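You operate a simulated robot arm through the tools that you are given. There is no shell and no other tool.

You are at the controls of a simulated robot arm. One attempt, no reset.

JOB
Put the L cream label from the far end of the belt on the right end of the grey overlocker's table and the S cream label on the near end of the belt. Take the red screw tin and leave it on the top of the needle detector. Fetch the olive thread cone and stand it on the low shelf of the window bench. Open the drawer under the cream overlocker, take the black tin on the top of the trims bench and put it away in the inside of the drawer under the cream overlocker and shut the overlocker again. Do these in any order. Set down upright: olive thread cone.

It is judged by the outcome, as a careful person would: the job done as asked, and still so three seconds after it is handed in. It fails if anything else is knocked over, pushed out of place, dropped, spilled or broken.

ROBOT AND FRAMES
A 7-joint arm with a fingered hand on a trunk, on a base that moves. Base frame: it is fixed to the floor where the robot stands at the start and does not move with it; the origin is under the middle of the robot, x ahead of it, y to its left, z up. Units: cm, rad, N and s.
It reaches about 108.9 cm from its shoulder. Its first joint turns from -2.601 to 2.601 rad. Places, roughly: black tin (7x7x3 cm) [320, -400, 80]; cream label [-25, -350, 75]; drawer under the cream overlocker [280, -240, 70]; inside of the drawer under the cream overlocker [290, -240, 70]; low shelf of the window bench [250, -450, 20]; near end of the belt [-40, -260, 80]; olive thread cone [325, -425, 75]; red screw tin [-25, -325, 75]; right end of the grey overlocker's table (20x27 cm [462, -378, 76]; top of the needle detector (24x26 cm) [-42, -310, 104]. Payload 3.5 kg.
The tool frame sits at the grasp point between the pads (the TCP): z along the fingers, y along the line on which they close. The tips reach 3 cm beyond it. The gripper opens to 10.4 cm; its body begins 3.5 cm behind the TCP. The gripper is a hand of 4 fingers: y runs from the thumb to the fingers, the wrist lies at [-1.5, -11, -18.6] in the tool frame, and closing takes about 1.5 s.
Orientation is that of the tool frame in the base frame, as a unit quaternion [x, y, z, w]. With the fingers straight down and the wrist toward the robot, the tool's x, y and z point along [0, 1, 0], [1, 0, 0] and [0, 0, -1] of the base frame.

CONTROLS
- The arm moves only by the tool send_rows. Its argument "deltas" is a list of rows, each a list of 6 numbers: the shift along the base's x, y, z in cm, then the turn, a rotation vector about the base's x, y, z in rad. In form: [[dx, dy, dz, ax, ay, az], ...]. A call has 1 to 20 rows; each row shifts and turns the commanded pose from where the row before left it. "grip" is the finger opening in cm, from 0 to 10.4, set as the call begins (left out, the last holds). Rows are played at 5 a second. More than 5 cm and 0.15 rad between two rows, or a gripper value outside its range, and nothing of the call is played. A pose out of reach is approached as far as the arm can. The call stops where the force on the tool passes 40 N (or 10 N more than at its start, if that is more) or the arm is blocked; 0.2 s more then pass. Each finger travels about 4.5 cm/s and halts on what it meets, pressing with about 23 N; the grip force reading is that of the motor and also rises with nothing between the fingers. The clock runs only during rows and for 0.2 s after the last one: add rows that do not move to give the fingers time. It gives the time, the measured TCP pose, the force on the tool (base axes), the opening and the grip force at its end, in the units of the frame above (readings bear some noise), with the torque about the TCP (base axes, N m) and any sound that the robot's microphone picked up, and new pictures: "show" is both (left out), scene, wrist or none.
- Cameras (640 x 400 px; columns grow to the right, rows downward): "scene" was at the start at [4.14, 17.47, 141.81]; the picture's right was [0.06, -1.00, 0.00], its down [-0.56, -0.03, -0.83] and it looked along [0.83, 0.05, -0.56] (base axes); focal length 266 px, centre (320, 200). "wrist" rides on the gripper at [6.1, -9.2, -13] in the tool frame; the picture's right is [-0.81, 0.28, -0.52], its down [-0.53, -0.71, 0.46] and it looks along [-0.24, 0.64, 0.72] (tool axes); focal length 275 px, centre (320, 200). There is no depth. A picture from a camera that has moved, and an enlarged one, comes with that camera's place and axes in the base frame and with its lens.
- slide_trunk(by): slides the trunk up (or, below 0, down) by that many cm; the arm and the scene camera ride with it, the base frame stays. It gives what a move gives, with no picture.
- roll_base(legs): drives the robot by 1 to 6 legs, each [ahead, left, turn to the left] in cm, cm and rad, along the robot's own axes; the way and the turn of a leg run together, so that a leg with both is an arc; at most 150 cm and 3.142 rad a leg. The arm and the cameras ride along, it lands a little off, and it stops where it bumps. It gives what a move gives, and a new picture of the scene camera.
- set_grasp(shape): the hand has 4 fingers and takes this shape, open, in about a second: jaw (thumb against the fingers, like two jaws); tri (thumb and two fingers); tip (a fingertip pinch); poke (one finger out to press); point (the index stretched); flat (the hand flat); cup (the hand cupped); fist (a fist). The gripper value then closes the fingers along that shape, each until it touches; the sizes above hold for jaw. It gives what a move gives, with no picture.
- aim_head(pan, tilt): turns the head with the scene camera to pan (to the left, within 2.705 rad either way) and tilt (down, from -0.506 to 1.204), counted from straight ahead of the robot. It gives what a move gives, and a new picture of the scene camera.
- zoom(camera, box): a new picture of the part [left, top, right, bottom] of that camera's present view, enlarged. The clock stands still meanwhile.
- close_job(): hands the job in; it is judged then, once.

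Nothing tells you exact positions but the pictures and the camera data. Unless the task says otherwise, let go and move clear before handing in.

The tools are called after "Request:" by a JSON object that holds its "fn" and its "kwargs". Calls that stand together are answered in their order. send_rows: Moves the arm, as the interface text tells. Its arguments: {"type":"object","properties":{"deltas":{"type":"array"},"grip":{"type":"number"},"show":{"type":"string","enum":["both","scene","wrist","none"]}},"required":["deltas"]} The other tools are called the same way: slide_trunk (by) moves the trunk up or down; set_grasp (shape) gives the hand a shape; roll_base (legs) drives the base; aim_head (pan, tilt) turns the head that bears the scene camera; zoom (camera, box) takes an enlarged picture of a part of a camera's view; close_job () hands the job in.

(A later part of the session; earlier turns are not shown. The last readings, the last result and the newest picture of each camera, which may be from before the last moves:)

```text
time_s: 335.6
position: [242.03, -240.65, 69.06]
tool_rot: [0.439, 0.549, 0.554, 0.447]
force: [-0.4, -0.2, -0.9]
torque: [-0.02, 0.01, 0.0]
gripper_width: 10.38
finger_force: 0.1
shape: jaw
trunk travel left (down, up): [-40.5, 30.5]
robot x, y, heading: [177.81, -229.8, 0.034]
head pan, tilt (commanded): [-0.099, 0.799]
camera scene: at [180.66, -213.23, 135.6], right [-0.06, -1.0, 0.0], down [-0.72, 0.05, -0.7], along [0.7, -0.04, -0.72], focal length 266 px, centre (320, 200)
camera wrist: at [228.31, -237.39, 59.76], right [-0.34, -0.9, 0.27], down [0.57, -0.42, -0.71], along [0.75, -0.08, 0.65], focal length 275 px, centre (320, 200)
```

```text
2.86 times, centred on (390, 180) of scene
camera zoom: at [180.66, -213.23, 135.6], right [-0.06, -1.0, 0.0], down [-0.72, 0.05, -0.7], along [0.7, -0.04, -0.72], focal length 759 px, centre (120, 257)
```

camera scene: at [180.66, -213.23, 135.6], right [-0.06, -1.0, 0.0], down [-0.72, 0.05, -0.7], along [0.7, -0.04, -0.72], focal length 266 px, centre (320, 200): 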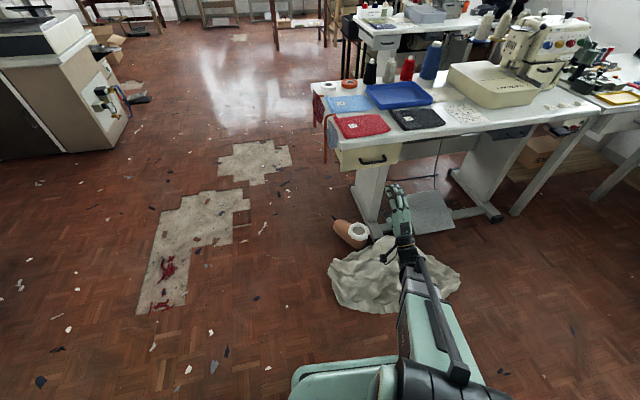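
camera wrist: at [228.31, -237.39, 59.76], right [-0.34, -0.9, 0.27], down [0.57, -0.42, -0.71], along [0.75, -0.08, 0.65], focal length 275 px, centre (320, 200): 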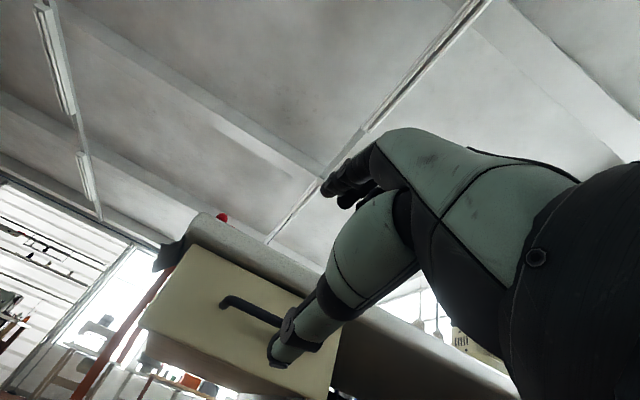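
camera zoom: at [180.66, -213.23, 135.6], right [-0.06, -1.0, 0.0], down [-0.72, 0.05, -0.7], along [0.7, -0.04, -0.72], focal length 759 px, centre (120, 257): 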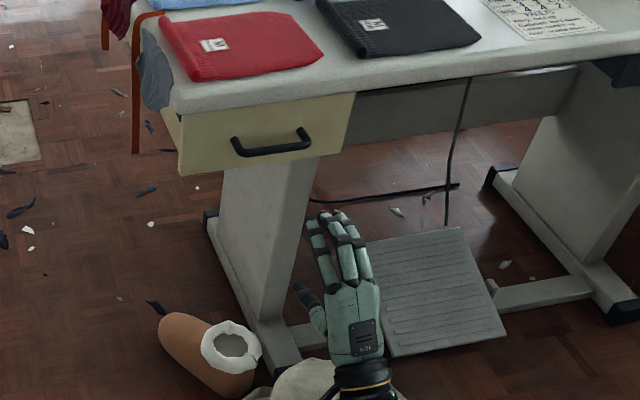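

Triangulating both views: bar centre ≈(264.7,-240,70), drawer face ≈4 cm behind it. I'll narrow the opening to 6 cm and approach with the bar between thumb (below) and fingers (above).

Request:
{"fn": "send_rows", "kwargs": {"deltas": [[3, 0.1, 0, 0, 0, 0], [3, 0.1, 0, 0, 0, 0], [3, 0.1, 0, 0, 0, 0], [3, 0.1, 0, 0, 0, 0], [2, 0, 0, 0, 0, 0], [0, 0, 0, 0, 0, 0]], "grip": 6.5, "show": "both"}}

Request:
{"fn": "zoom", "kwargs": {"camera": "wrist", "box": [120, 180, 440, 380]}}

Request:
{"fn": "zoom", "kwargs": {"camera": "scene", "box": [310, 110, 470, 250]}}

```text
time_s: 337.1
position: [256.15, -240.15, 69.09]
tool_rot: [0.44, 0.548, 0.553, 0.447]
force: [-0.3, -0.1, 0.5]
torque: [0.03, -0.01, 0.0]
gripper_width: 6.54
finger_force: 0.1
shape: jaw
trunk travel left (down, up): [-40.5, 30.5]
robot x, y, heading: [177.61, -229.36, 0.04]
head pan, tilt (commanded): [-0.099, 0.799]
camera scene: at [180.68, -213.23, 135.59], right [-0.06, -1.0, 0.0], down [-0.72, 0.05, -0.7], along [0.7, -0.04, -0.72], focal length 266 px, centre (320, 200)
camera wrist: at [242.25, -237.0, 59.85], right [-0.33, -0.9, 0.27], down [0.57, -0.42, -0.71], along [0.75, -0.08, 0.65], focal length 275 px, centre (320, 200)
```

scene: 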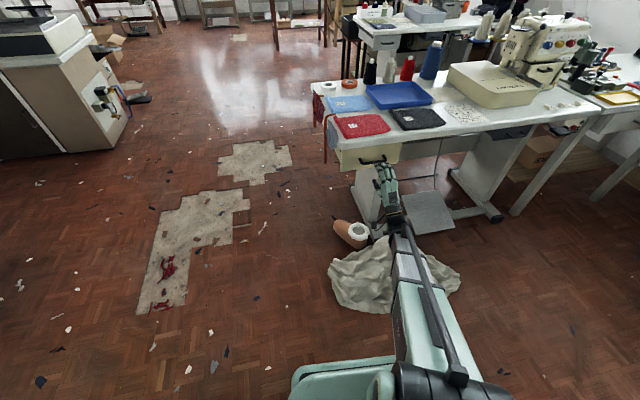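
wrist: 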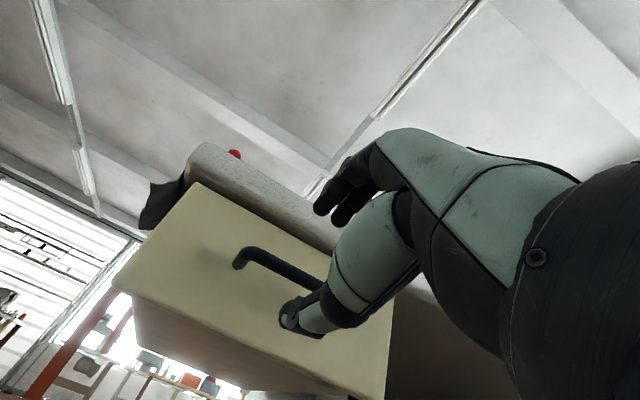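

```text
2.00 times, centred on (280, 280) of wrist
camera zoom: at [242.25, -237.0, 59.85], right [-0.33, -0.9, 0.27], down [0.57, -0.42, -0.71], along [0.75, -0.08, 0.65], focal length 551 px, centre (400, 40)
```

zoom: 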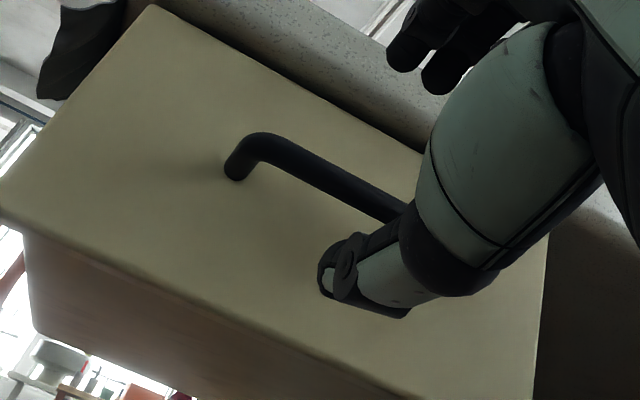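

```text
2.86 times, centred on (390, 180) of scene
camera zoom: at [180.68, -213.23, 135.59], right [-0.06, -1.0, 0.0], down [-0.72, 0.05, -0.7], along [0.7, -0.04, -0.72], focal length 759 px, centre (120, 257)
```

zoom: 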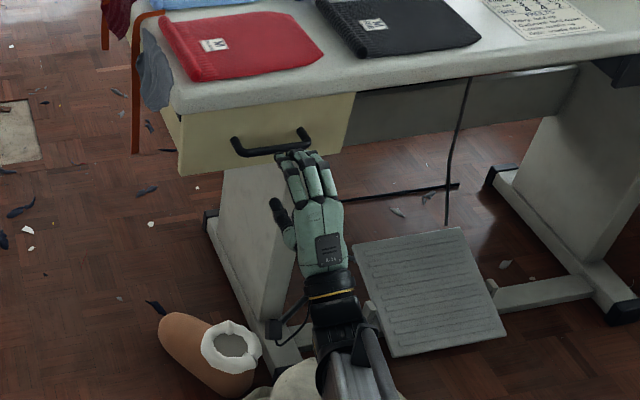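

The bar lies between thumb and fingers. Advancing the last 8 cm with a slight shift toward the bar's middle.

Request:
{"fn": "send_rows", "kwargs": {"deltas": [[1.5, 0.6, 0.2, 0, 0, 0], [2, 0.5, 0.1, 0, 0, 0], [2, 0.3, 0, 0, 0, 0], [1.5, 0.1, 0, 0, 0, 0], [0, 0, 0, 0, 0, 0]], "show": "both"}}

Request:
{"fn": "zoom", "kwargs": {"camera": "wrist", "box": [180, 180, 440, 380]}}

Request:
{"fn": "zoom", "kwargs": {"camera": "scene", "box": [330, 110, 450, 220]}}

```text
time_s: 338.2
position: [263.13, -238.7, 69.49]
tool_rot: [0.44, 0.549, 0.553, 0.446]
force: [0.3, 0.4, -0.2]
torque: [0.05, 0.02, 0.04]
gripper_width: 6.54
finger_force: 0.1
shape: jaw
trunk travel left (down, up): [-40.5, 30.5]
robot x, y, heading: [177.69, -229.4, 0.037]
head pan, tilt (commanded): [-0.099, 0.799]
camera scene: at [180.68, -213.23, 135.59], right [-0.06, -1.0, 0.0], down [-0.72, 0.05, -0.7], along [0.7, -0.04, -0.72], focal length 266 px, centre (320, 200)
camera wrist: at [249.33, -235.55, 60.08], right [-0.33, -0.9, 0.27], down [0.57, -0.42, -0.71], along [0.75, -0.08, 0.65], focal length 275 px, centre (320, 200)
```

scene: 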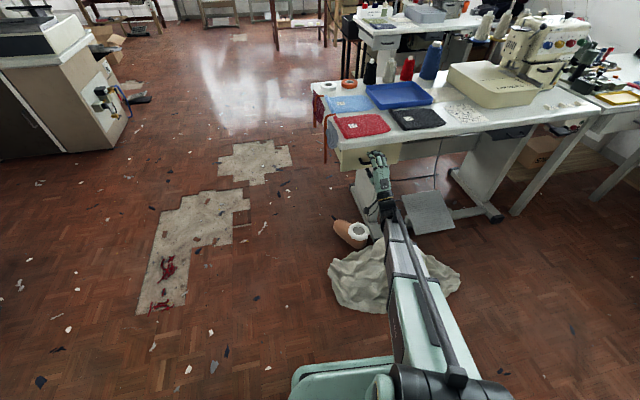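
wrist: 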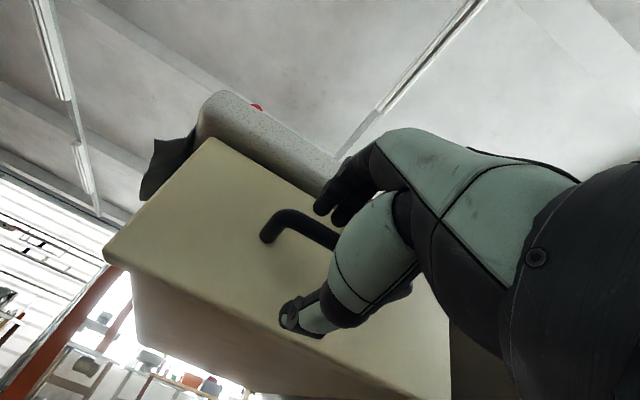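

```text
2.00 times, centred on (310, 280) of wrist
camera zoom: at [249.33, -235.55, 60.08], right [-0.33, -0.9, 0.27], down [0.57, -0.42, -0.71], along [0.75, -0.08, 0.65], focal length 551 px, centre (340, 40)
```

zoom: 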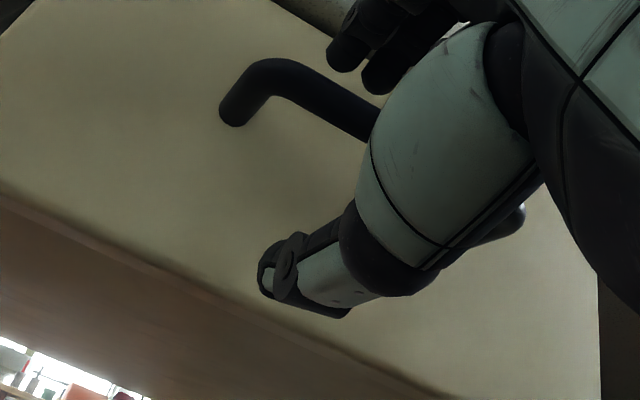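

```text
3.64 times, centred on (390, 165) of scene
camera zoom: at [180.68, -213.23, 135.59], right [-0.06, -1.0, 0.0], down [-0.72, 0.05, -0.7], along [0.7, -0.04, -0.72], focal length 966 px, centre (66, 327)
```

zoom: 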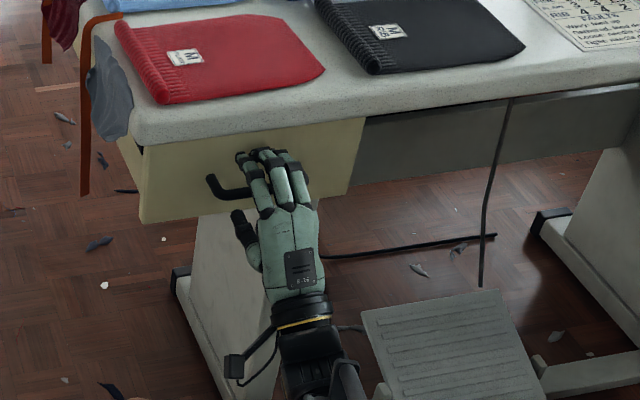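

Request:
{"fn": "send_rows", "kwargs": {"deltas": [[0.8, 0.1, 0, 0, 0, 0], [0, 0, 0, 0, 0, 0]], "show": "none"}}

Request:
{"fn": "send_rows", "kwargs": {"deltas": [[0, 0, 0, 0, 0, 0], [0, 0, 0, 0, 0, 0], [0, 0, 0, 0, 0, 0], [0, 0, 0, 0, 0, 0], [0, 0, 0, 0, 0, 0], [0, 0, 0, 0, 0, 0], [0, 0, 0, 0, 0, 0]], "grip": 0, "show": "both"}}

Request:
{"fn": "zoom", "kwargs": {"camera": "wrist", "box": [180, 180, 440, 380]}}

Request:
{"fn": "zoom", "kwargs": {"camera": "scene", "box": [330, 110, 450, 220]}}

```text
time_s: 338.9
position: [263.94, -238.57, 69.54]
tool_rot: [0.44, 0.549, 0.553, 0.447]
force: [0.8, -0.2, 0.0]
torque: [-0.01, 0.03, 0.01]
gripper_width: 6.53
finger_force: 0.0
shape: jaw
trunk travel left (down, up): [-40.5, 30.5]
robot x, y, heading: [178.16, -229.66, 0.035]
head pan, tilt (commanded): [-0.099, 0.799]
```

```text
time_s: 340.4
position: [263.91, -238.55, 69.36]
tool_rot: [0.44, 0.549, 0.553, 0.446]
force: [1.3, 0.1, -2.6]
torque: [-0.03, -0.01, 0.01]
gripper_width: 0.01
finger_force: 23.1
shape: jaw
trunk travel left (down, up): [-40.5, 30.5]
robot x, y, heading: [177.95, -229.62, 0.037]
head pan, tilt (commanded): [-0.099, 0.799]
camera scene: at [180.71, -213.23, 135.59], right [-0.06, -1.0, 0.0], down [-0.72, 0.05, -0.7], along [0.7, -0.04, -0.72], focal length 266 px, centre (320, 200)
camera wrist: at [250.09, -235.49, 60.01], right [-0.33, -0.9, 0.27], down [0.57, -0.42, -0.71], along [0.75, -0.08, 0.65], focal length 275 px, centre (320, 200)
```

scene: 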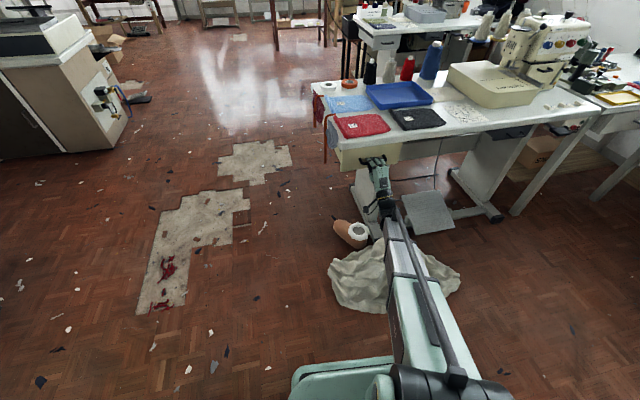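
wrist: 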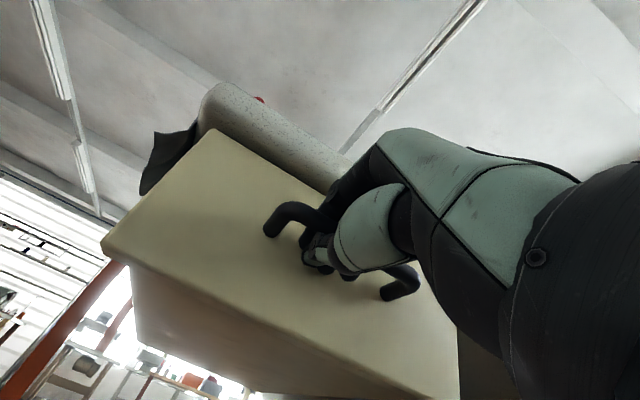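

```text
2.00 times, centred on (310, 280) of wrist
camera zoom: at [250.09, -235.49, 60.01], right [-0.33, -0.9, 0.27], down [0.57, -0.42, -0.71], along [0.75, -0.08, 0.65], focal length 551 px, centre (340, 40)
```

zoom: 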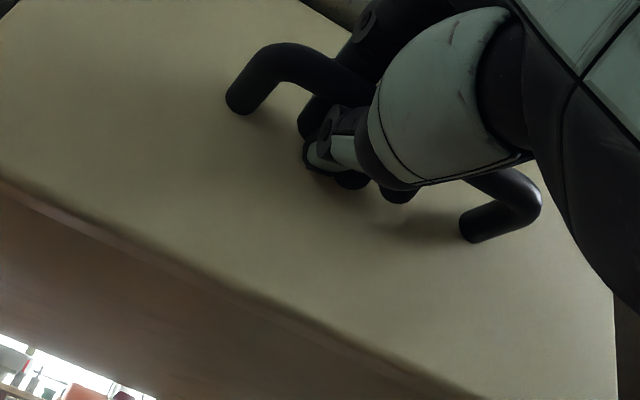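

```text
3.64 times, centred on (390, 165) of scene
camera zoom: at [180.71, -213.23, 135.59], right [-0.06, -1.0, 0.0], down [-0.72, 0.05, -0.7], along [0.7, -0.04, -0.72], focal length 966 px, centre (66, 327)
```

zoom: 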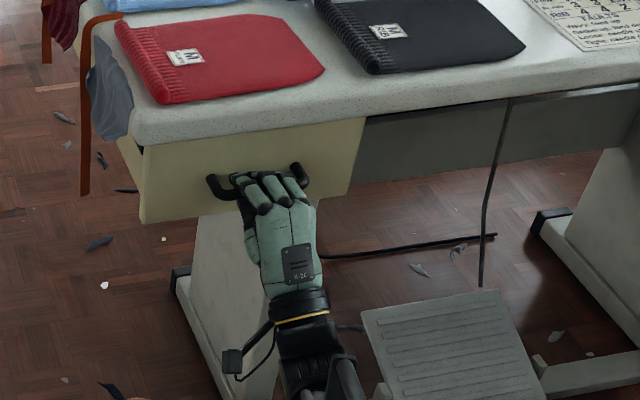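

The fingers are wrapped right around the bar. Pulling the drawer open along its axis.

Request:
{"fn": "send_rows", "kwargs": {"deltas": [[-0.98, -0.21, 0, 0, 0, 0], [-1.47, -0.32, 0, 0, 0, 0], [-1.96, -0.43, 0, 0, 0, 0], [-1.96, -0.43, 0, 0, 0, 0], [-1.96, -0.43, 0, 0, 0, 0]], "show": "scene"}}

```text
time_s: 341.6
position: [255.68, -240.09, 69.36]
tool_rot: [0.439, 0.549, 0.553, 0.447]
force: [-1.4, 8.0, -6.2]
torque: [-0.13, -0.04, 0.0]
gripper_width: 0.01
finger_force: 22.9
shape: jaw
trunk travel left (down, up): [-40.5, 30.5]
robot x, y, heading: [177.8, -229.37, 0.034]
head pan, tilt (commanded): [-0.099, 0.799]
camera scene: at [180.72, -213.17, 135.58], right [-0.06, -1.0, 0.0], down [-0.72, 0.04, -0.7], along [0.7, -0.04, -0.72], focal length 266 px, centre (320, 200)
```

scene: 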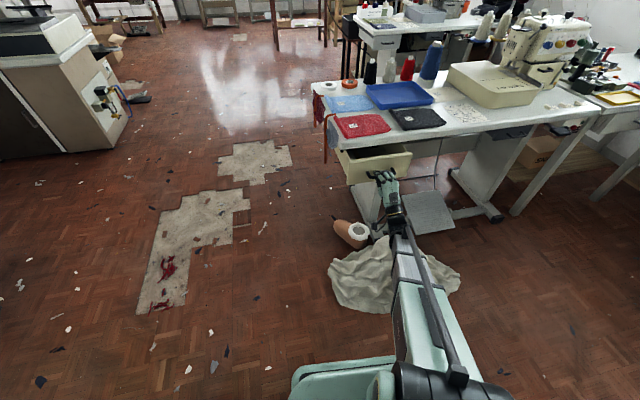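

It's opening. Continuing the pull with a slightly corrected direction.

Request:
{"fn": "send_rows", "kwargs": {"deltas": [[-1.97, -0.2, 0.1, 0, 0, 0], [-1.97, -0.33, 0, 0, 0, 0], [-1.97, -0.33, 0, 0, 0, 0], [-1.97, -0.33, 0, 0, 0, 0], [-1.97, -0.33, 0, 0, 0, 0]], "show": "scene"}}

```text
time_s: 342.9
position: [245.87, -241.86, 69.41]
tool_rot: [0.44, 0.55, 0.553, 0.446]
force: [-1.5, 8.4, -12.4]
torque: [-0.07, -0.04, -0.02]
gripper_width: 0.02
finger_force: 23.0
shape: jaw
trunk travel left (down, up): [-40.5, 30.5]
robot x, y, heading: [178.03, -229.54, 0.04]
head pan, tilt (commanded): [-0.099, 0.799]
camera scene: at [180.78, -213.2, 135.57], right [-0.06, -1.0, 0.0], down [-0.72, 0.05, -0.7], along [0.7, -0.04, -0.72], focal length 266 px, centre (320, 200)
```

scene: 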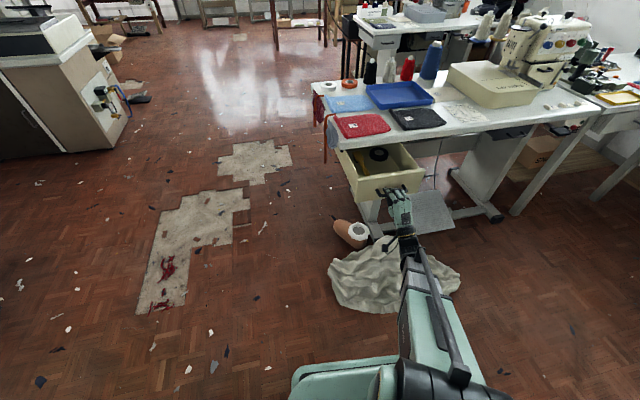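

Request:
{"fn": "send_rows", "kwargs": {"deltas": [[-1.5, -0.2, -0.1, 0, 0, 0], [-1.5, -0.27, 0, 0, 0, 0], [-1, -0.2, 0, 0, 0, 0], [0, 0, 0, 0, 0, 0]], "show": "scene"}}

Request:
{"fn": "zoom", "kwargs": {"camera": "scene", "box": [310, 110, 470, 250]}}

```text
time_s: 343.9
position: [241.93, -242.55, 69.42]
tool_rot: [0.44, 0.549, 0.553, 0.447]
force: [-2.0, 9.8, -8.8]
torque: [-0.12, -0.04, -0.02]
gripper_width: 0.0
finger_force: 23.4
shape: jaw
trunk travel left (down, up): [-40.5, 30.5]
robot x, y, heading: [177.92, -229.32, 0.042]
head pan, tilt (commanded): [-0.099, 0.799]
camera scene: at [180.72, -213.18, 135.59], right [-0.06, -1.0, 0.0], down [-0.72, 0.04, -0.7], along [0.7, -0.04, -0.72], focal length 266 px, centre (320, 200)
```

scene: 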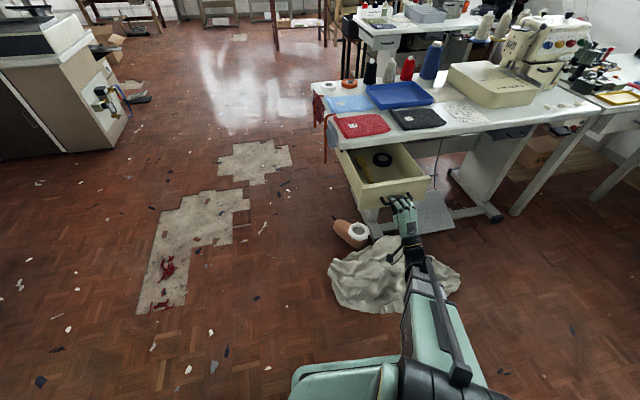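

```text
2.86 times, centred on (390, 180) of scene
camera zoom: at [180.72, -213.18, 135.59], right [-0.06, -1.0, 0.0], down [-0.72, 0.04, -0.7], along [0.7, -0.04, -0.72], focal length 759 px, centre (120, 257)
```

zoom: 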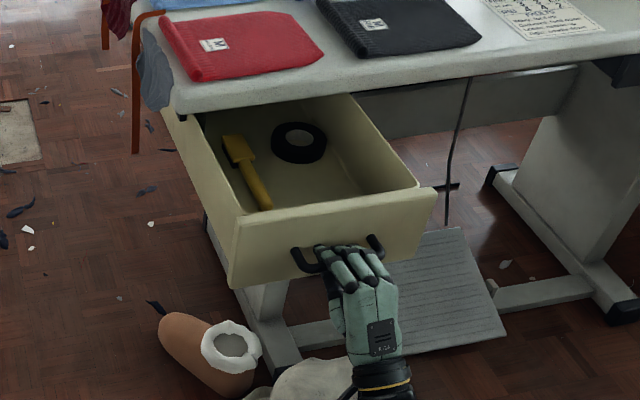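

The drawer is open 22 cm; inside are a tape roll and a yellow tool, with free space at the front right. I'll relax the side load, release the handle and back off.

Request:
{"fn": "send_rows", "kwargs": {"deltas": [[0, 0.3, -0.25, 0, 0, 0], [0, 0, 0, 0, 0, 0]], "show": "none"}}

Request:
{"fn": "send_rows", "kwargs": {"deltas": [[0, 0, 0, 0, 0, 0], [0, 0, 0, 0, 0, 0], [0, 0, 0, 0, 0, 0], [0, 0, 0, 0, 0, 0], [0, 0, 0, 0, 0, 0], [0, 0, 0, 0, 0, 0]], "grip": 6.5, "show": "scene"}}

Request:
{"fn": "zoom", "kwargs": {"camera": "scene", "box": [330, 130, 470, 250]}}

```text
time_s: 344.4
position: [241.8, -242.27, 69.2]
tool_rot: [0.441, 0.547, 0.553, 0.449]
force: [0.0, -3.7, 3.0]
torque: [-0.03, 0.0, -0.01]
gripper_width: 0.0
finger_force: 23.2
shape: jaw
trunk travel left (down, up): [-40.5, 30.5]
robot x, y, heading: [177.98, -229.6, 0.035]
head pan, tilt (commanded): [-0.099, 0.799]
```

```text
time_s: 345.9
position: [241.85, -242.2, 69.18]
tool_rot: [0.44, 0.549, 0.553, 0.447]
force: [0.2, -0.1, -0.6]
torque: [0.02, -0.01, 0.0]
gripper_width: 6.49
finger_force: 0.1
shape: jaw
trunk travel left (down, up): [-40.5, 30.5]
robot x, y, heading: [177.92, -229.41, 0.038]
head pan, tilt (commanded): [-0.099, 0.799]
camera scene: at [180.67, -213.23, 135.59], right [-0.06, -1.0, 0.0], down [-0.72, 0.05, -0.7], along [0.7, -0.04, -0.72], focal length 266 px, centre (320, 200)
```

scene: 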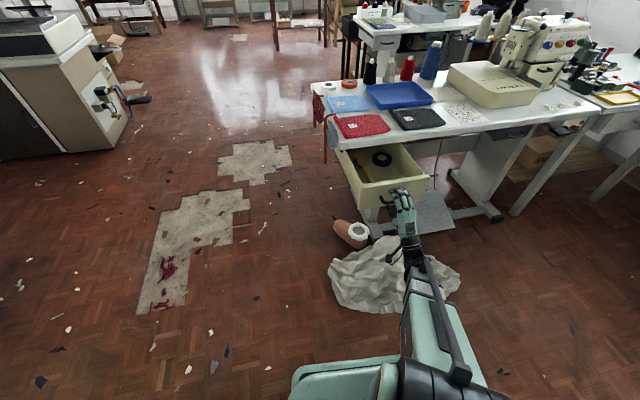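

```text
3.33 times, centred on (400, 190) of scene
camera zoom: at [180.67, -213.23, 135.59], right [-0.06, -1.0, 0.0], down [-0.72, 0.05, -0.7], along [0.7, -0.04, -0.72], focal length 886 px, centre (53, 233)
```

zoom: 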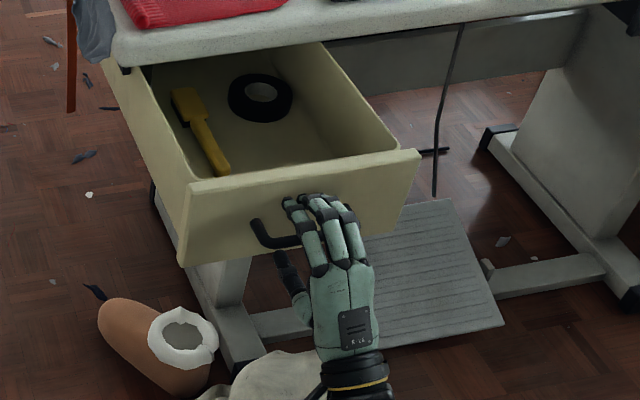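

Request:
{"fn": "send_rows", "kwargs": {"deltas": [[-1.5, -0.3, 0, 0, 0, 0], [-1.5, -0.3, 0, 0, 0, 0], [-1.5, -0.3, 0, 0, 0, 0], [-1.5, -0.3, 0, 0, 0, 0]], "show": "scene"}}

Request:
{"fn": "zoom", "kwargs": {"camera": "scene", "box": [330, 130, 470, 250]}}

```text
time_s: 346.9
position: [235.73, -243.28, 69.1]
tool_rot: [0.439, 0.549, 0.554, 0.447]
force: [0.3, -0.2, 0.8]
torque: [-0.01, 0.01, 0.02]
gripper_width: 6.47
finger_force: 0.0
shape: jaw
trunk travel left (down, up): [-40.5, 30.5]
robot x, y, heading: [177.99, -229.75, 0.037]
head pan, tilt (commanded): [-0.099, 0.799]
camera scene: at [180.67, -213.23, 135.59], right [-0.06, -1.0, 0.0], down [-0.72, 0.05, -0.7], along [0.7, -0.04, -0.72], focal length 266 px, centre (320, 200)
```

scene: 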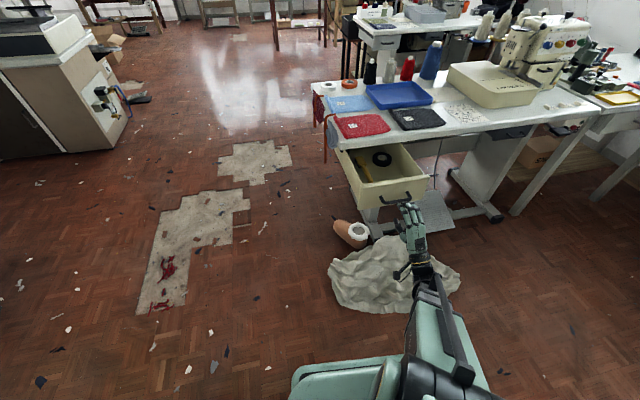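

```text
3.33 times, centred on (400, 190) of scene
camera zoom: at [180.67, -213.23, 135.59], right [-0.06, -1.0, 0.0], down [-0.72, 0.05, -0.7], along [0.7, -0.04, -0.72], focal length 886 px, centre (53, 233)
```

zoom: 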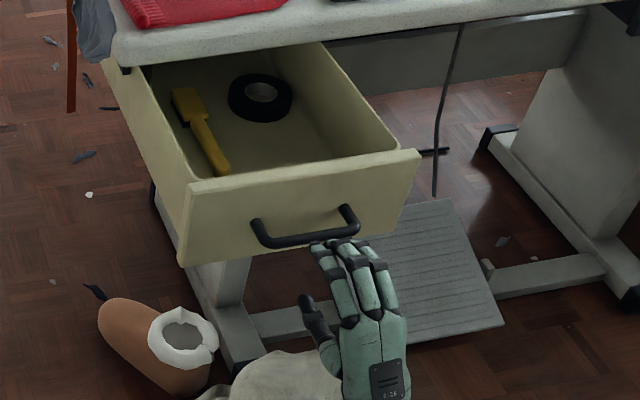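

The hand is clear of the handle. I'll back off a little more, rise and rotate the hand to fingers-down again.

Request:
{"fn": "send_rows", "kwargs": {"deltas": [[-1.5, -0.3, 0, 0, 0, 0], [-0.5, 0, 3, 0, 0, 0], [0, 0, 3.5, 0, 0, 0], [0, 0, 3.5, -0.03, 0.14, 0], [0, 0, 3.5, -0.03, 0.14, 0], [0, 0, 3.5, -0.03, 0.14, 0], [0, 0, 3.5, -0.03, 0.14, 0], [0, 0, 3.5, -0.03, 0.14, 0], [0, 0, 3.5, -0.03, 0.14, 0], [0, 0, 3, -0.03, 0.14, 0], [0, 0, 2, -0.03, 0.14, 0], [0, 0, 1, -0.03, 0.14, 0], [0, 0, 1, -0.03, 0.14, 0], [0, 0, 0, -0.03, 0.14, 0]], "grip": 10.4, "show": "both"}}

```text
time_s: 349.9
position: [237.3, -246.29, 102.64]
tool_rot: [0.627, 0.779, 0.003, 0.0]
force: [0.4, 0.5, -0.3]
torque: [0.01, 0.05, -0.03]
gripper_width: 10.39
finger_force: 0.1
shape: jaw
out of reach, approached as far as the arm can: row 5, 6, 7
trunk travel left (down, up): [-40.5, 30.5]
robot x, y, heading: [177.95, -229.74, 0.039]
head pan, tilt (commanded): [-0.099, 0.799]
camera scene: at [180.67, -213.23, 135.59], right [-0.06, -1.0, 0.0], down [-0.72, 0.05, -0.7], along [0.7, -0.04, -0.72], focal length 266 px, centre (320, 200)
camera wrist: at [227.08, -242.3, 115.66], right [0.44, -0.74, 0.51], down [-0.58, -0.67, -0.46], along [0.68, -0.1, -0.72], focal length 275 px, centre (320, 200)
```

scene: 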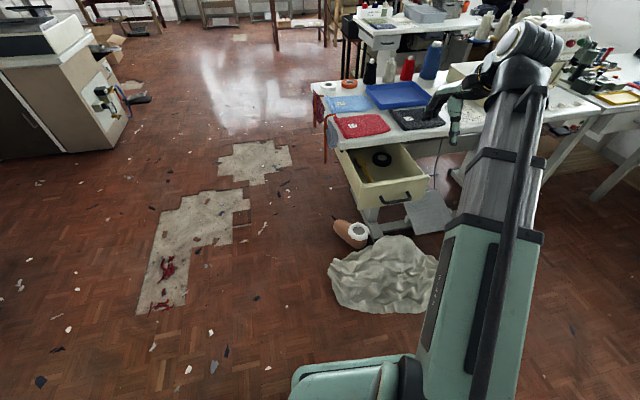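
wrist: 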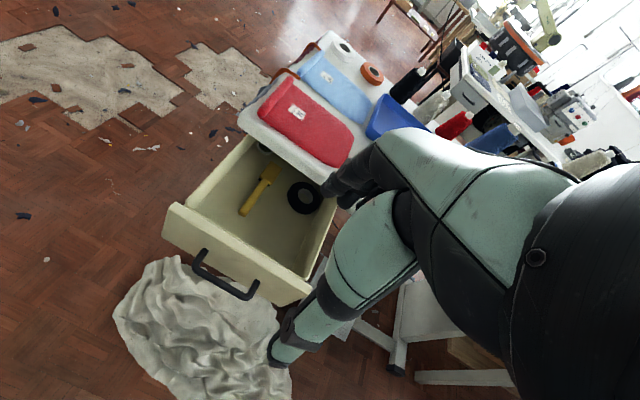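

Clear view into the open drawer. Now pull the arm in and drive to the trims bench for the black tin.

Request:
{"fn": "send_rows", "kwargs": {"deltas": [[-1, 3.4, 2, 0, 0, 0], [-1, 3.4, 2, 0, 0, 0], [-1.5, 3.4, 2, 0, 0, 0], [-1.5, 3.4, 2, 0, 0, 0], [-1.5, 3.4, 2, 0, 0, 0]], "show": "none"}}

Request:
{"fn": "roll_base", "kwargs": {"legs": [[10, 0, 0], [0, 0, -1.58], [110, 0, 0]]}}

Request:
{"fn": "aim_head", "kwargs": {"pan": 0.6, "tilt": 0.6}}

```text
time_s: 351.1
position: [230.76, -229.16, 112.51]
tool_rot: [0.626, 0.78, 0.004, 0.0]
force: [1.1, 0.8, -0.3]
torque: [-0.01, 0.02, 0.02]
gripper_width: 10.4
finger_force: 0.0
shape: jaw
trunk travel left (down, up): [-40.5, 30.5]
robot x, y, heading: [177.88, -229.52, 0.038]
head pan, tilt (commanded): [-0.099, 0.799]
```

```text
time_s: 361.3
position: [188.45, -391.37, 112.54]
tool_rot: [0.996, 0.094, 0.003, 0.003]
force: [0.3, -0.4, 0.0]
torque: [-0.03, 0.0, 0.01]
gripper_width: 10.38
finger_force: 0.2
shape: jaw
trunk travel left (down, up): [-40.5, 30.5]
robot x, y, heading: [189.7, -338.7, -1.558]
head pan, tilt (commanded): [-0.099, 0.799]
camera scene: at [205.47, -341.84, 135.59], right [-1.0, 0.09, 0.0], down [0.06, 0.71, -0.7], along [-0.06, -0.69, -0.72], focal length 266 px, centre (320, 200)
```

scene: 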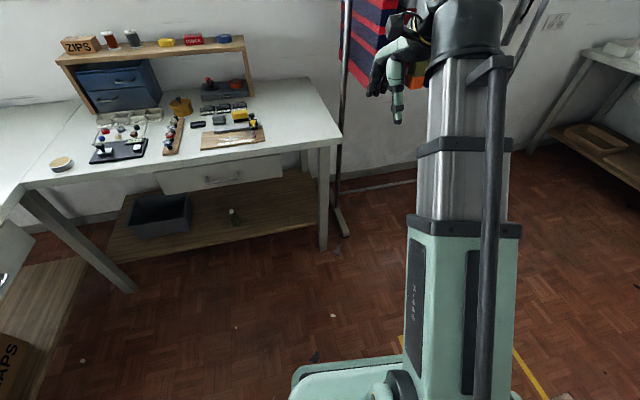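

```text
time_s: 362.4
position: [188.3, -391.37, 112.48]
tool_rot: [0.996, 0.094, 0.003, 0.004]
force: [-0.6, 0.0, -0.4]
torque: [0.01, -0.03, 0.05]
gripper_width: 10.41
finger_force: 0.1
shape: jaw
trunk travel left (down, up): [-40.5, 30.5]
robot x, y, heading: [189.43, -338.64, -1.559]
head pan, tilt (commanded): [0.6, 0.6]
camera scene: at [211.25, -341.05, 137.28], right [-0.82, -0.57, 0.0], down [-0.32, 0.46, -0.82], along [0.47, -0.68, -0.57], focal length 266 px, centre (320, 200)
```

scene: 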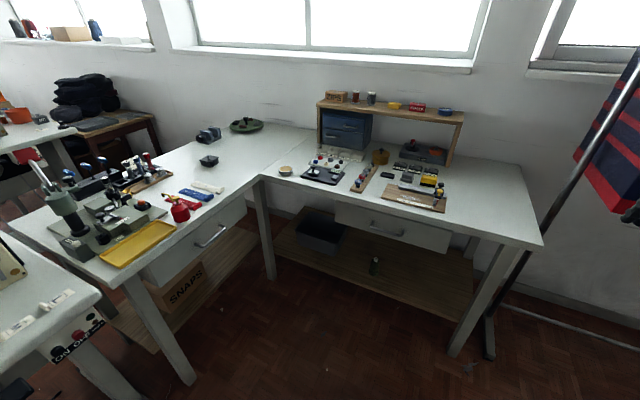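

The tin sits at ≈(317,-405.5), about 28 cm in from the trims bench's front edge. I'll turn and pull up to the corner between the benches.

Request:
{"fn": "roll_base", "kwargs": {"legs": [[0, 0, 1.3], [58, -27, 0]]}}

Request:
{"fn": "aim_head", "kwargs": {"pan": -0.05, "tilt": 0.75}}

```text
time_s: 364.4
position: [216.36, -383.97, 112.49]
tool_rot: [0.934, 0.357, 0.003, 0.002]
force: [-0.2, 0.6, 0.6]
torque: [0.01, -0.02, -0.05]
gripper_width: 10.38
finger_force: 0.2
shape: jaw
trunk travel left (down, up): [-40.5, 30.5]
robot x, y, heading: [190.16, -338.0, -1.022]
head pan, tilt (commanded): [0.6, 0.6]
stopped in leg 1: the robot was blocked; the commanded pose is now the measured one
camera scene: at [209.99, -328.97, 137.29], right [-0.41, -0.91, 0.0], down [-0.52, 0.23, -0.83], along [0.75, -0.34, -0.56], focal length 266 px, centre (320, 200)
```

scene: 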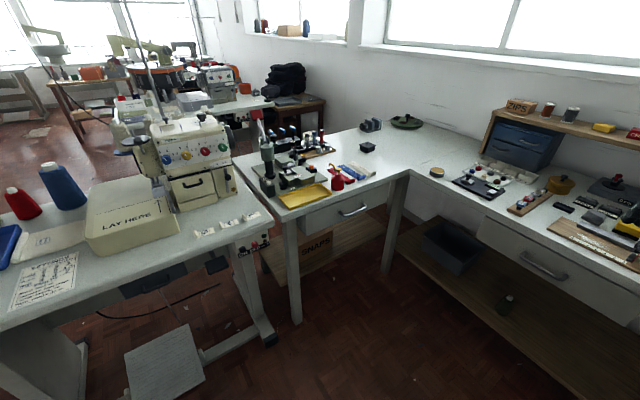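

```text
time_s: 365.4
position: [216.42, -383.97, 112.48]
tool_rot: [0.934, 0.357, 0.004, 0.002]
force: [0.9, -0.2, -0.6]
torque: [-0.02, 0.02, 0.02]
gripper_width: 10.39
finger_force: 0.1
shape: jaw
trunk travel left (down, up): [-40.5, 30.5]
robot x, y, heading: [190.3, -338.29, -1.016]
head pan, tilt (commanded): [-0.051, 0.75]
camera scene: at [205.97, -332.63, 135.99], right [-0.88, -0.48, 0.0], down [-0.33, 0.6, -0.73], along [0.35, -0.64, -0.68], focal length 266 px, centre (320, 200)
```

scene: 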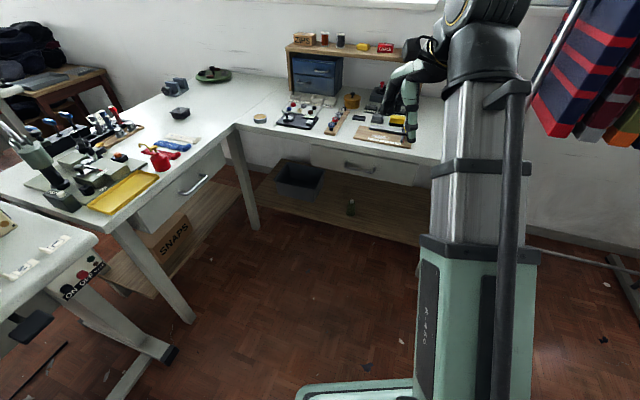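

The turn was blocked — probably my rear corner met the trolley. I'll check behind me before moving.

Request:
{"fn": "aim_head", "kwargs": {"pan": -2.0, "tilt": 0.8}}

Request:
{"fn": "aim_head", "kwargs": {"pan": -2.6, "tilt": 0.7}}

```text
time_s: 367.4
position: [216.46, -383.9, 112.57]
tool_rot: [0.934, 0.357, 0.004, 0.002]
force: [0.0, 0.1, -0.5]
torque: [0.01, -0.02, 0.01]
gripper_width: 10.37
finger_force: 0.0
shape: jaw
trunk travel left (down, up): [-40.5, 30.5]
robot x, y, heading: [190.35, -337.87, -1.021]
head pan, tilt (commanded): [-2.0, 0.799]
camera scene: at [193.98, -326.36, 135.59], right [-0.12, 0.99, 0.0], down [0.71, 0.09, -0.7], along [-0.69, -0.09, -0.72], focal length 266 px, centre (320, 200)
```

scene: 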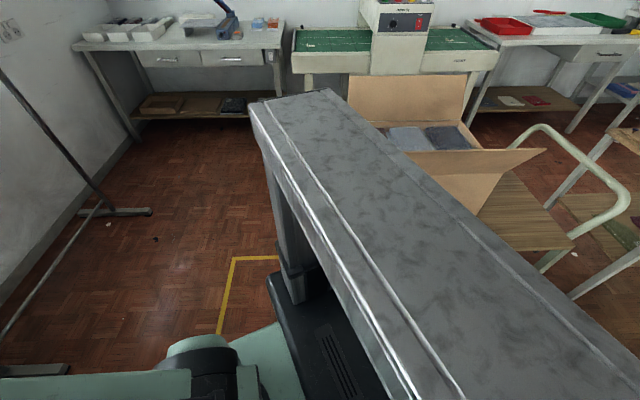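

```text
time_s: 368.4
position: [216.49, -384.06, 112.52]
tool_rot: [0.934, 0.357, 0.003, 0.002]
force: [-0.1, 0.5, -0.3]
torque: [-0.03, -0.03, 0.04]
gripper_width: 10.36
finger_force: 0.0
shape: jaw
trunk travel left (down, up): [-40.5, 30.5]
robot x, y, heading: [190.17, -338.29, -1.02]
head pan, tilt (commanded): [-2.601, 0.7]
camera scene: at [194.43, -321.47, 136.42], right [0.46, 0.89, 0.0], down [0.57, -0.3, -0.76], along [-0.68, 0.35, -0.64], focal length 266 px, centre (320, 200)
```

scene: 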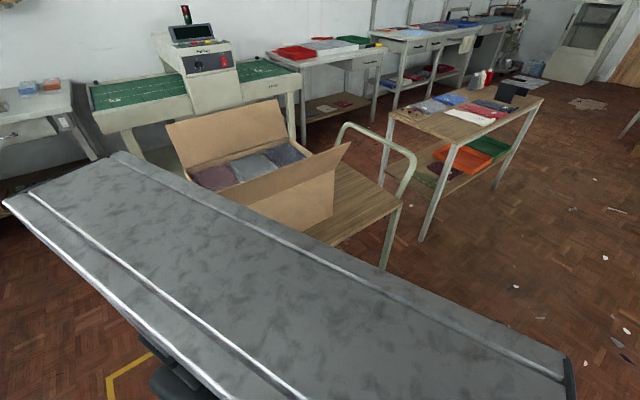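

My trunk's rear board is near the carton's flap; nothing seems displaced. I'll move away from the trolley first, then turn.

Request:
{"fn": "roll_base", "kwargs": {"legs": [[14, 23, 0]]}}

Request:
{"fn": "roll_base", "kwargs": {"legs": [[0, 0, 0.75]]}}

Request:
{"fn": "aim_head", "kwargs": {"pan": -2.5, "tilt": 0.6}}

```text
time_s: 370.3
position: [243.16, -384.14, 112.56]
tool_rot: [0.936, 0.353, 0.003, 0.001]
force: [-0.6, 0.9, 0.4]
torque: [0.01, -0.02, 0.0]
gripper_width: 10.36
finger_force: 0.1
shape: jaw
trunk travel left (down, up): [-40.5, 30.5]
robot x, y, heading: [217.24, -338.01, -1.02]
head pan, tilt (commanded): [-2.601, 0.7]
camera scene: at [221.75, -321.39, 136.42], right [0.47, 0.88, 0.0], down [0.57, -0.3, -0.76], along [-0.68, 0.36, -0.64], focal length 266 px, centre (320, 200)
```

scene: 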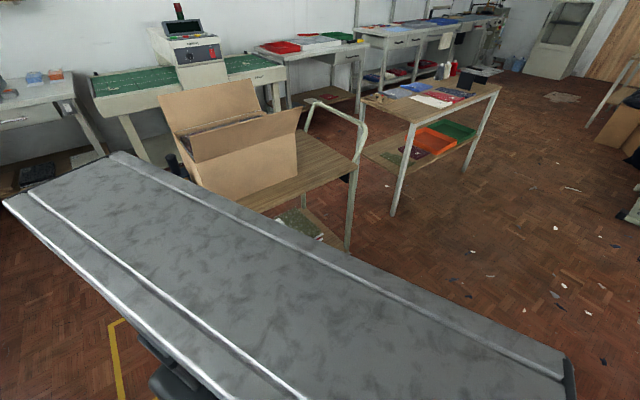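

```text
time_s: 372.6
position: [267.51, -354.22, 112.63]
tool_rot: [0.743, 0.67, 0.004, 0.001]
force: [0.9, 0.0, 0.5]
torque: [0.01, -0.03, -0.01]
gripper_width: 10.37
finger_force: 0.1
shape: jaw
trunk travel left (down, up): [-40.5, 30.5]
robot x, y, heading: [217.18, -338.12, -0.28]
head pan, tilt (commanded): [-2.601, 0.7]
camera scene: at [209.22, -322.61, 136.42], right [-0.26, 0.97, 0.0], down [0.62, 0.17, -0.76], along [-0.74, -0.2, -0.64], focal length 266 px, centre (320, 200)
```

scene: 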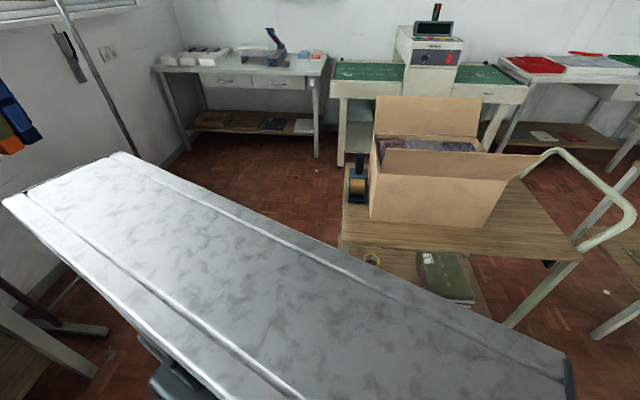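

```text
time_s: 373.3
position: [267.61, -354.2, 112.5]
tool_rot: [0.742, 0.67, 0.004, 0.0]
force: [0.1, 0.2, 0.8]
torque: [-0.01, -0.01, 0.01]
gripper_width: 10.36
finger_force: 0.0
shape: jaw
trunk travel left (down, up): [-40.5, 30.5]
robot x, y, heading: [217.54, -337.68, -0.283]
head pan, tilt (commanded): [-2.499, 0.6]
camera scene: at [209.16, -323.54, 137.28], right [-0.35, 0.94, 0.0], down [0.53, 0.2, -0.82], along [-0.77, -0.29, -0.57], focal length 266 px, centre (320, 200)
```

scene: 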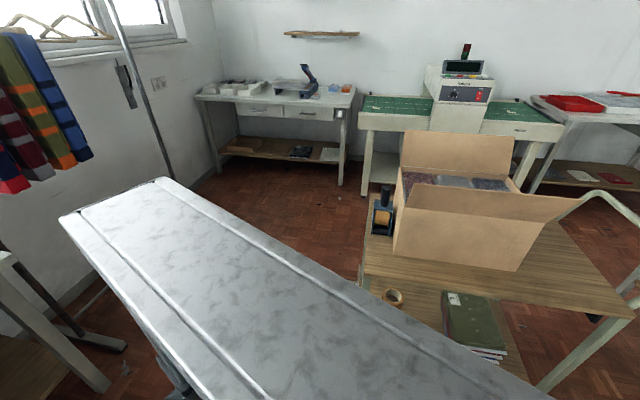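

Request:
{"fn": "aim_head", "kwargs": {"pan": -2.3, "tilt": 0.9}}

Request:
{"fn": "aim_head", "kwargs": {"pan": 2.6, "tilt": 0.7}}

```text
time_s: 374.1
position: [267.66, -354.31, 112.55]
tool_rot: [0.743, 0.67, 0.005, 0.001]
force: [-0.2, -1.4, 0.2]
torque: [0.0, -0.02, 0.0]
gripper_width: 10.39
finger_force: 0.0
shape: jaw
trunk travel left (down, up): [-40.5, 30.5]
robot x, y, heading: [217.38, -338.0, -0.289]
head pan, tilt (commanded): [-2.3, 0.901]
camera scene: at [211.02, -324.43, 134.81], right [-0.53, 0.85, 0.0], down [0.66, 0.42, -0.62], along [-0.53, -0.33, -0.78], focal length 266 px, centre (320, 200)
```

scene: 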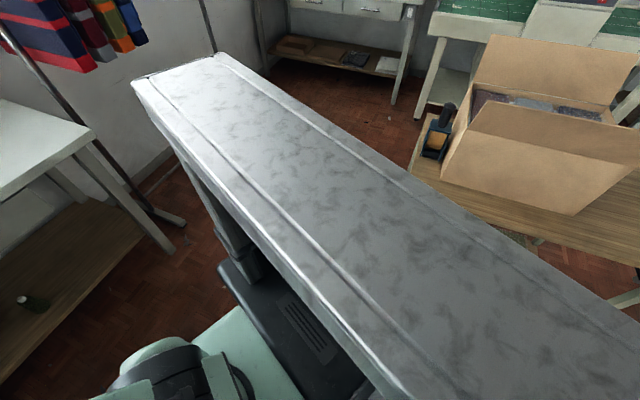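

```text
time_s: 378.0
position: [267.72, -354.19, 112.42]
tool_rot: [0.743, 0.67, 0.005, 0.0]
force: [0.0, 0.7, -0.5]
torque: [-0.01, -0.03, 0.0]
gripper_width: 10.38
finger_force: 0.2
shape: jaw
trunk travel left (down, up): [-40.5, 30.5]
robot x, y, heading: [217.17, -338.1, -0.281]
head pan, tilt (commanded): [2.601, 0.7]
camera scene: at [211.64, -314.2, 136.42], right [0.73, 0.68, 0.0], down [0.44, -0.47, -0.76], along [-0.52, 0.56, -0.64], focal length 266 px, centre (320, 200)
```

scene: 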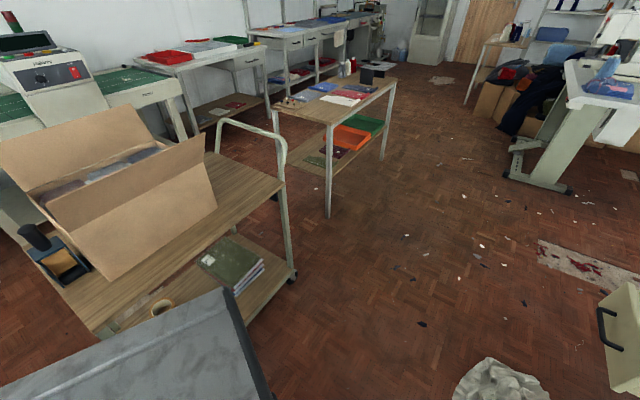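

The trolley and everything on it are undisturbed. Now pull up to the trims bench.

Request:
{"fn": "roll_base", "kwargs": {"legs": [[33, -32, 0]]}}

Request:
{"fn": "aim_head", "kwargs": {"pan": -0.05, "tilt": 0.75}}

```text
time_s: 380.8
position: [291.1, -394.24, 112.47]
tool_rot: [0.741, 0.671, 0.004, 0.001]
force: [0.2, 0.1, -0.3]
torque: [0.0, 0.03, 0.0]
gripper_width: 10.38
finger_force: 0.1
shape: jaw
trunk travel left (down, up): [-40.5, 30.5]
robot x, y, heading: [240.93, -378.03, -0.28]
head pan, tilt (commanded): [2.601, 0.7]
camera scene: at [234.93, -354.41, 136.42], right [0.73, 0.68, 0.0], down [0.44, -0.47, -0.76], along [-0.52, 0.56, -0.64], focal length 266 px, centre (320, 200)
```

scene: 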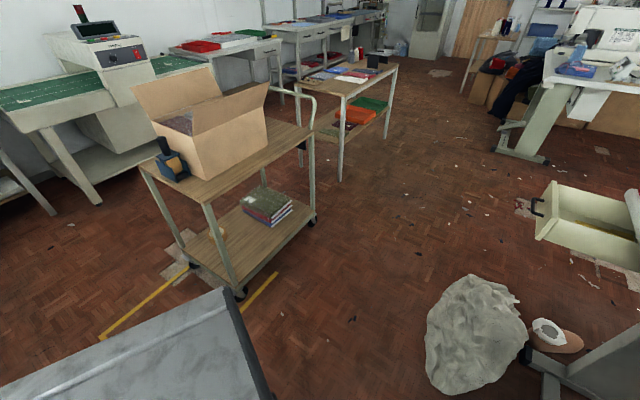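

```text
time_s: 383.1
position: [291.09, -394.35, 112.57]
tool_rot: [0.742, 0.671, 0.004, 0.001]
force: [0.1, 0.1, -0.7]
torque: [0.0, 0.01, 0.0]
gripper_width: 10.4
finger_force: 0.1
shape: jaw
trunk travel left (down, up): [-40.5, 30.5]
robot x, y, heading: [240.74, -378.33, -0.281]
head pan, tilt (commanded): [-0.051, 0.75]
camera scene: at [248.59, -363.28, 135.99], right [-0.32, -0.95, 0.0], down [-0.65, 0.22, -0.73], along [0.69, -0.24, -0.68], focal length 266 px, centre (320, 200)
```

scene: 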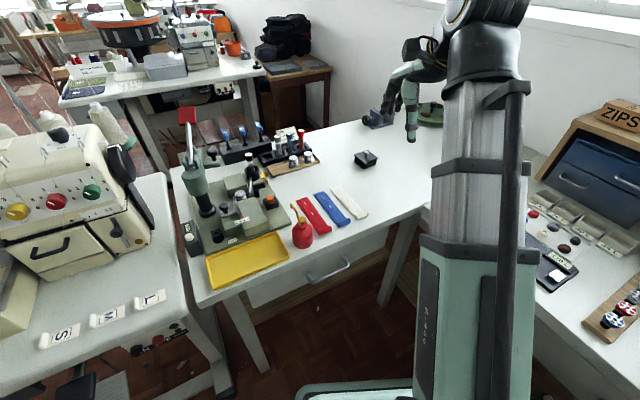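

Request:
{"fn": "send_rows", "kwargs": {"deltas": [[3.7, -1.6, -1, 0, 0, 0], [3.7, -1.6, -1, 0, 0, 0], [3.7, -1.6, -1, 0, 0, 0], [3.7, -1.6, -1, 0, 0, 0], [3.7, -1.6, -1, 0, 0, 0], [3.7, -1.6, -1, 0, 0, 0], [3.7, -1.6, -1, 0, 0, 0]], "grip": 10.4}}

Request:
{"fn": "zoom", "kwargs": {"camera": "wrist", "box": [120, 180, 440, 400]}}

```text
time_s: 384.7
position: [317.16, -405.42, 105.59]
tool_rot: [0.741, 0.671, 0.004, 0.001]
force: [0.1, 0.3, -0.2]
torque: [-0.03, -0.05, 0.01]
gripper_width: 10.38
finger_force: 0.0
shape: jaw
trunk travel left (down, up): [-40.5, 30.5]
robot x, y, heading: [240.58, -377.85, -0.278]
head pan, tilt (commanded): [-0.051, 0.75]
camera scene: at [248.59, -363.29, 135.99], right [-0.32, -0.95, 0.0], down [-0.65, 0.22, -0.73], along [0.69, -0.24, -0.68], focal length 266 px, centre (320, 200)
camera wrist: at [308.51, -398.54, 118.63], right [0.19, -0.84, 0.52], down [-0.76, -0.46, -0.46], along [0.62, -0.3, -0.72], focal length 275 px, centre (320, 200)
```

scene: 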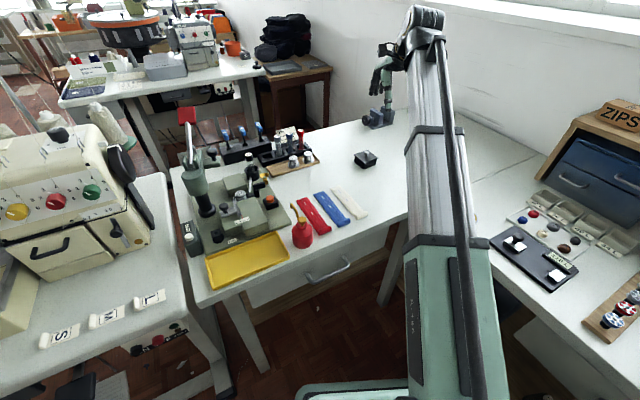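
wrist: 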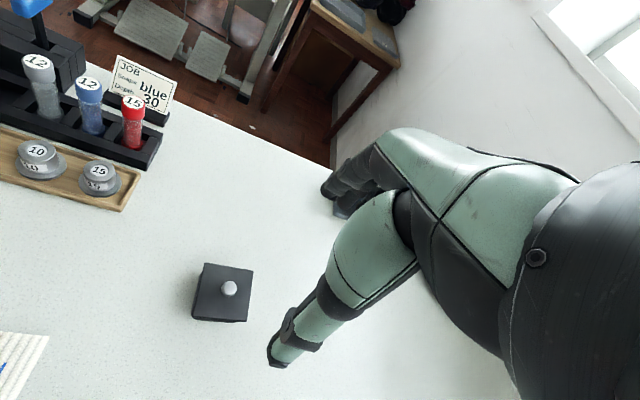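

```text
1.82 times, centred on (280, 290) of wrist
camera zoom: at [308.51, -398.54, 118.63], right [0.19, -0.84, 0.52], down [-0.76, -0.46, -0.46], along [0.62, -0.3, -0.72], focal length 500 px, centre (393, 36)
```

zoom: 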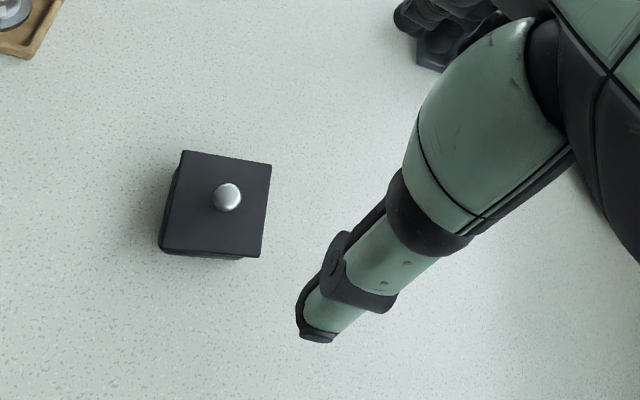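

The tin's lid square is centred at ≈(319.7,-404.6), rotated ~0.235 rad. I'll rotate the hand to align with it, centre above and descend partway.

Request:
{"fn": "send_rows", "kwargs": {"deltas": [[1.2, 0.4, -3, 0, 0, 0.112], [1.3, 0.4, -3, 0, 0, 0.112], [0, 0, -3, 0, 0, 0.111], [0, 0, -3, 0, 0, 0], [0, 0, -3, 0, 0, 0], [0, 0, 0, 0, 0, 0]], "show": "wrist"}}

Request:
{"fn": "zoom", "kwargs": {"camera": "wrist", "box": [160, 180, 420, 380]}}

```text
time_s: 386.1
position: [319.41, -404.8, 90.4]
tool_rot: [0.619, 0.785, 0.004, -0.001]
force: [-0.5, 0.0, -0.1]
torque: [-0.03, 0.0, 0.02]
gripper_width: 10.4
finger_force: 0.0
shape: jaw
trunk travel left (down, up): [-40.5, 30.5]
robot x, y, heading: [240.43, -378.3, -0.279]
head pan, tilt (commanded): [-0.051, 0.75]
camera wrist: at [309.14, -401.13, 103.38], right [0.45, -0.73, 0.52], down [-0.57, -0.68, -0.46], along [0.69, -0.08, -0.72], focal length 275 px, centre (320, 200)
```

wrist: 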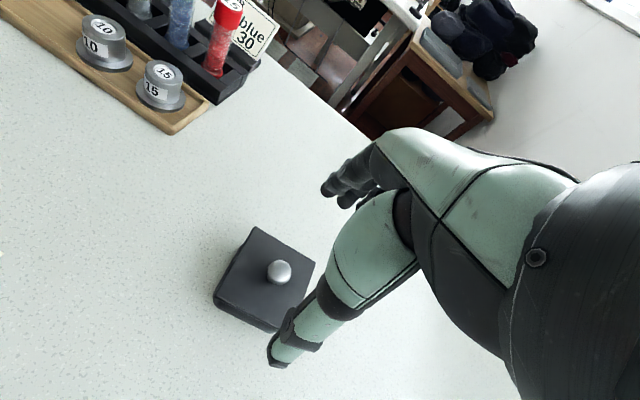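

```text
2.00 times, centred on (290, 280) of wrist
camera zoom: at [309.14, -401.13, 103.38], right [0.45, -0.73, 0.52], down [-0.57, -0.68, -0.46], along [0.69, -0.08, -0.72], focal length 551 px, centre (380, 40)
```

zoom: 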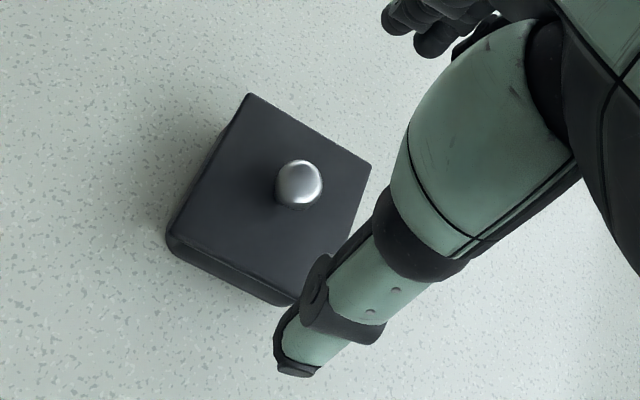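

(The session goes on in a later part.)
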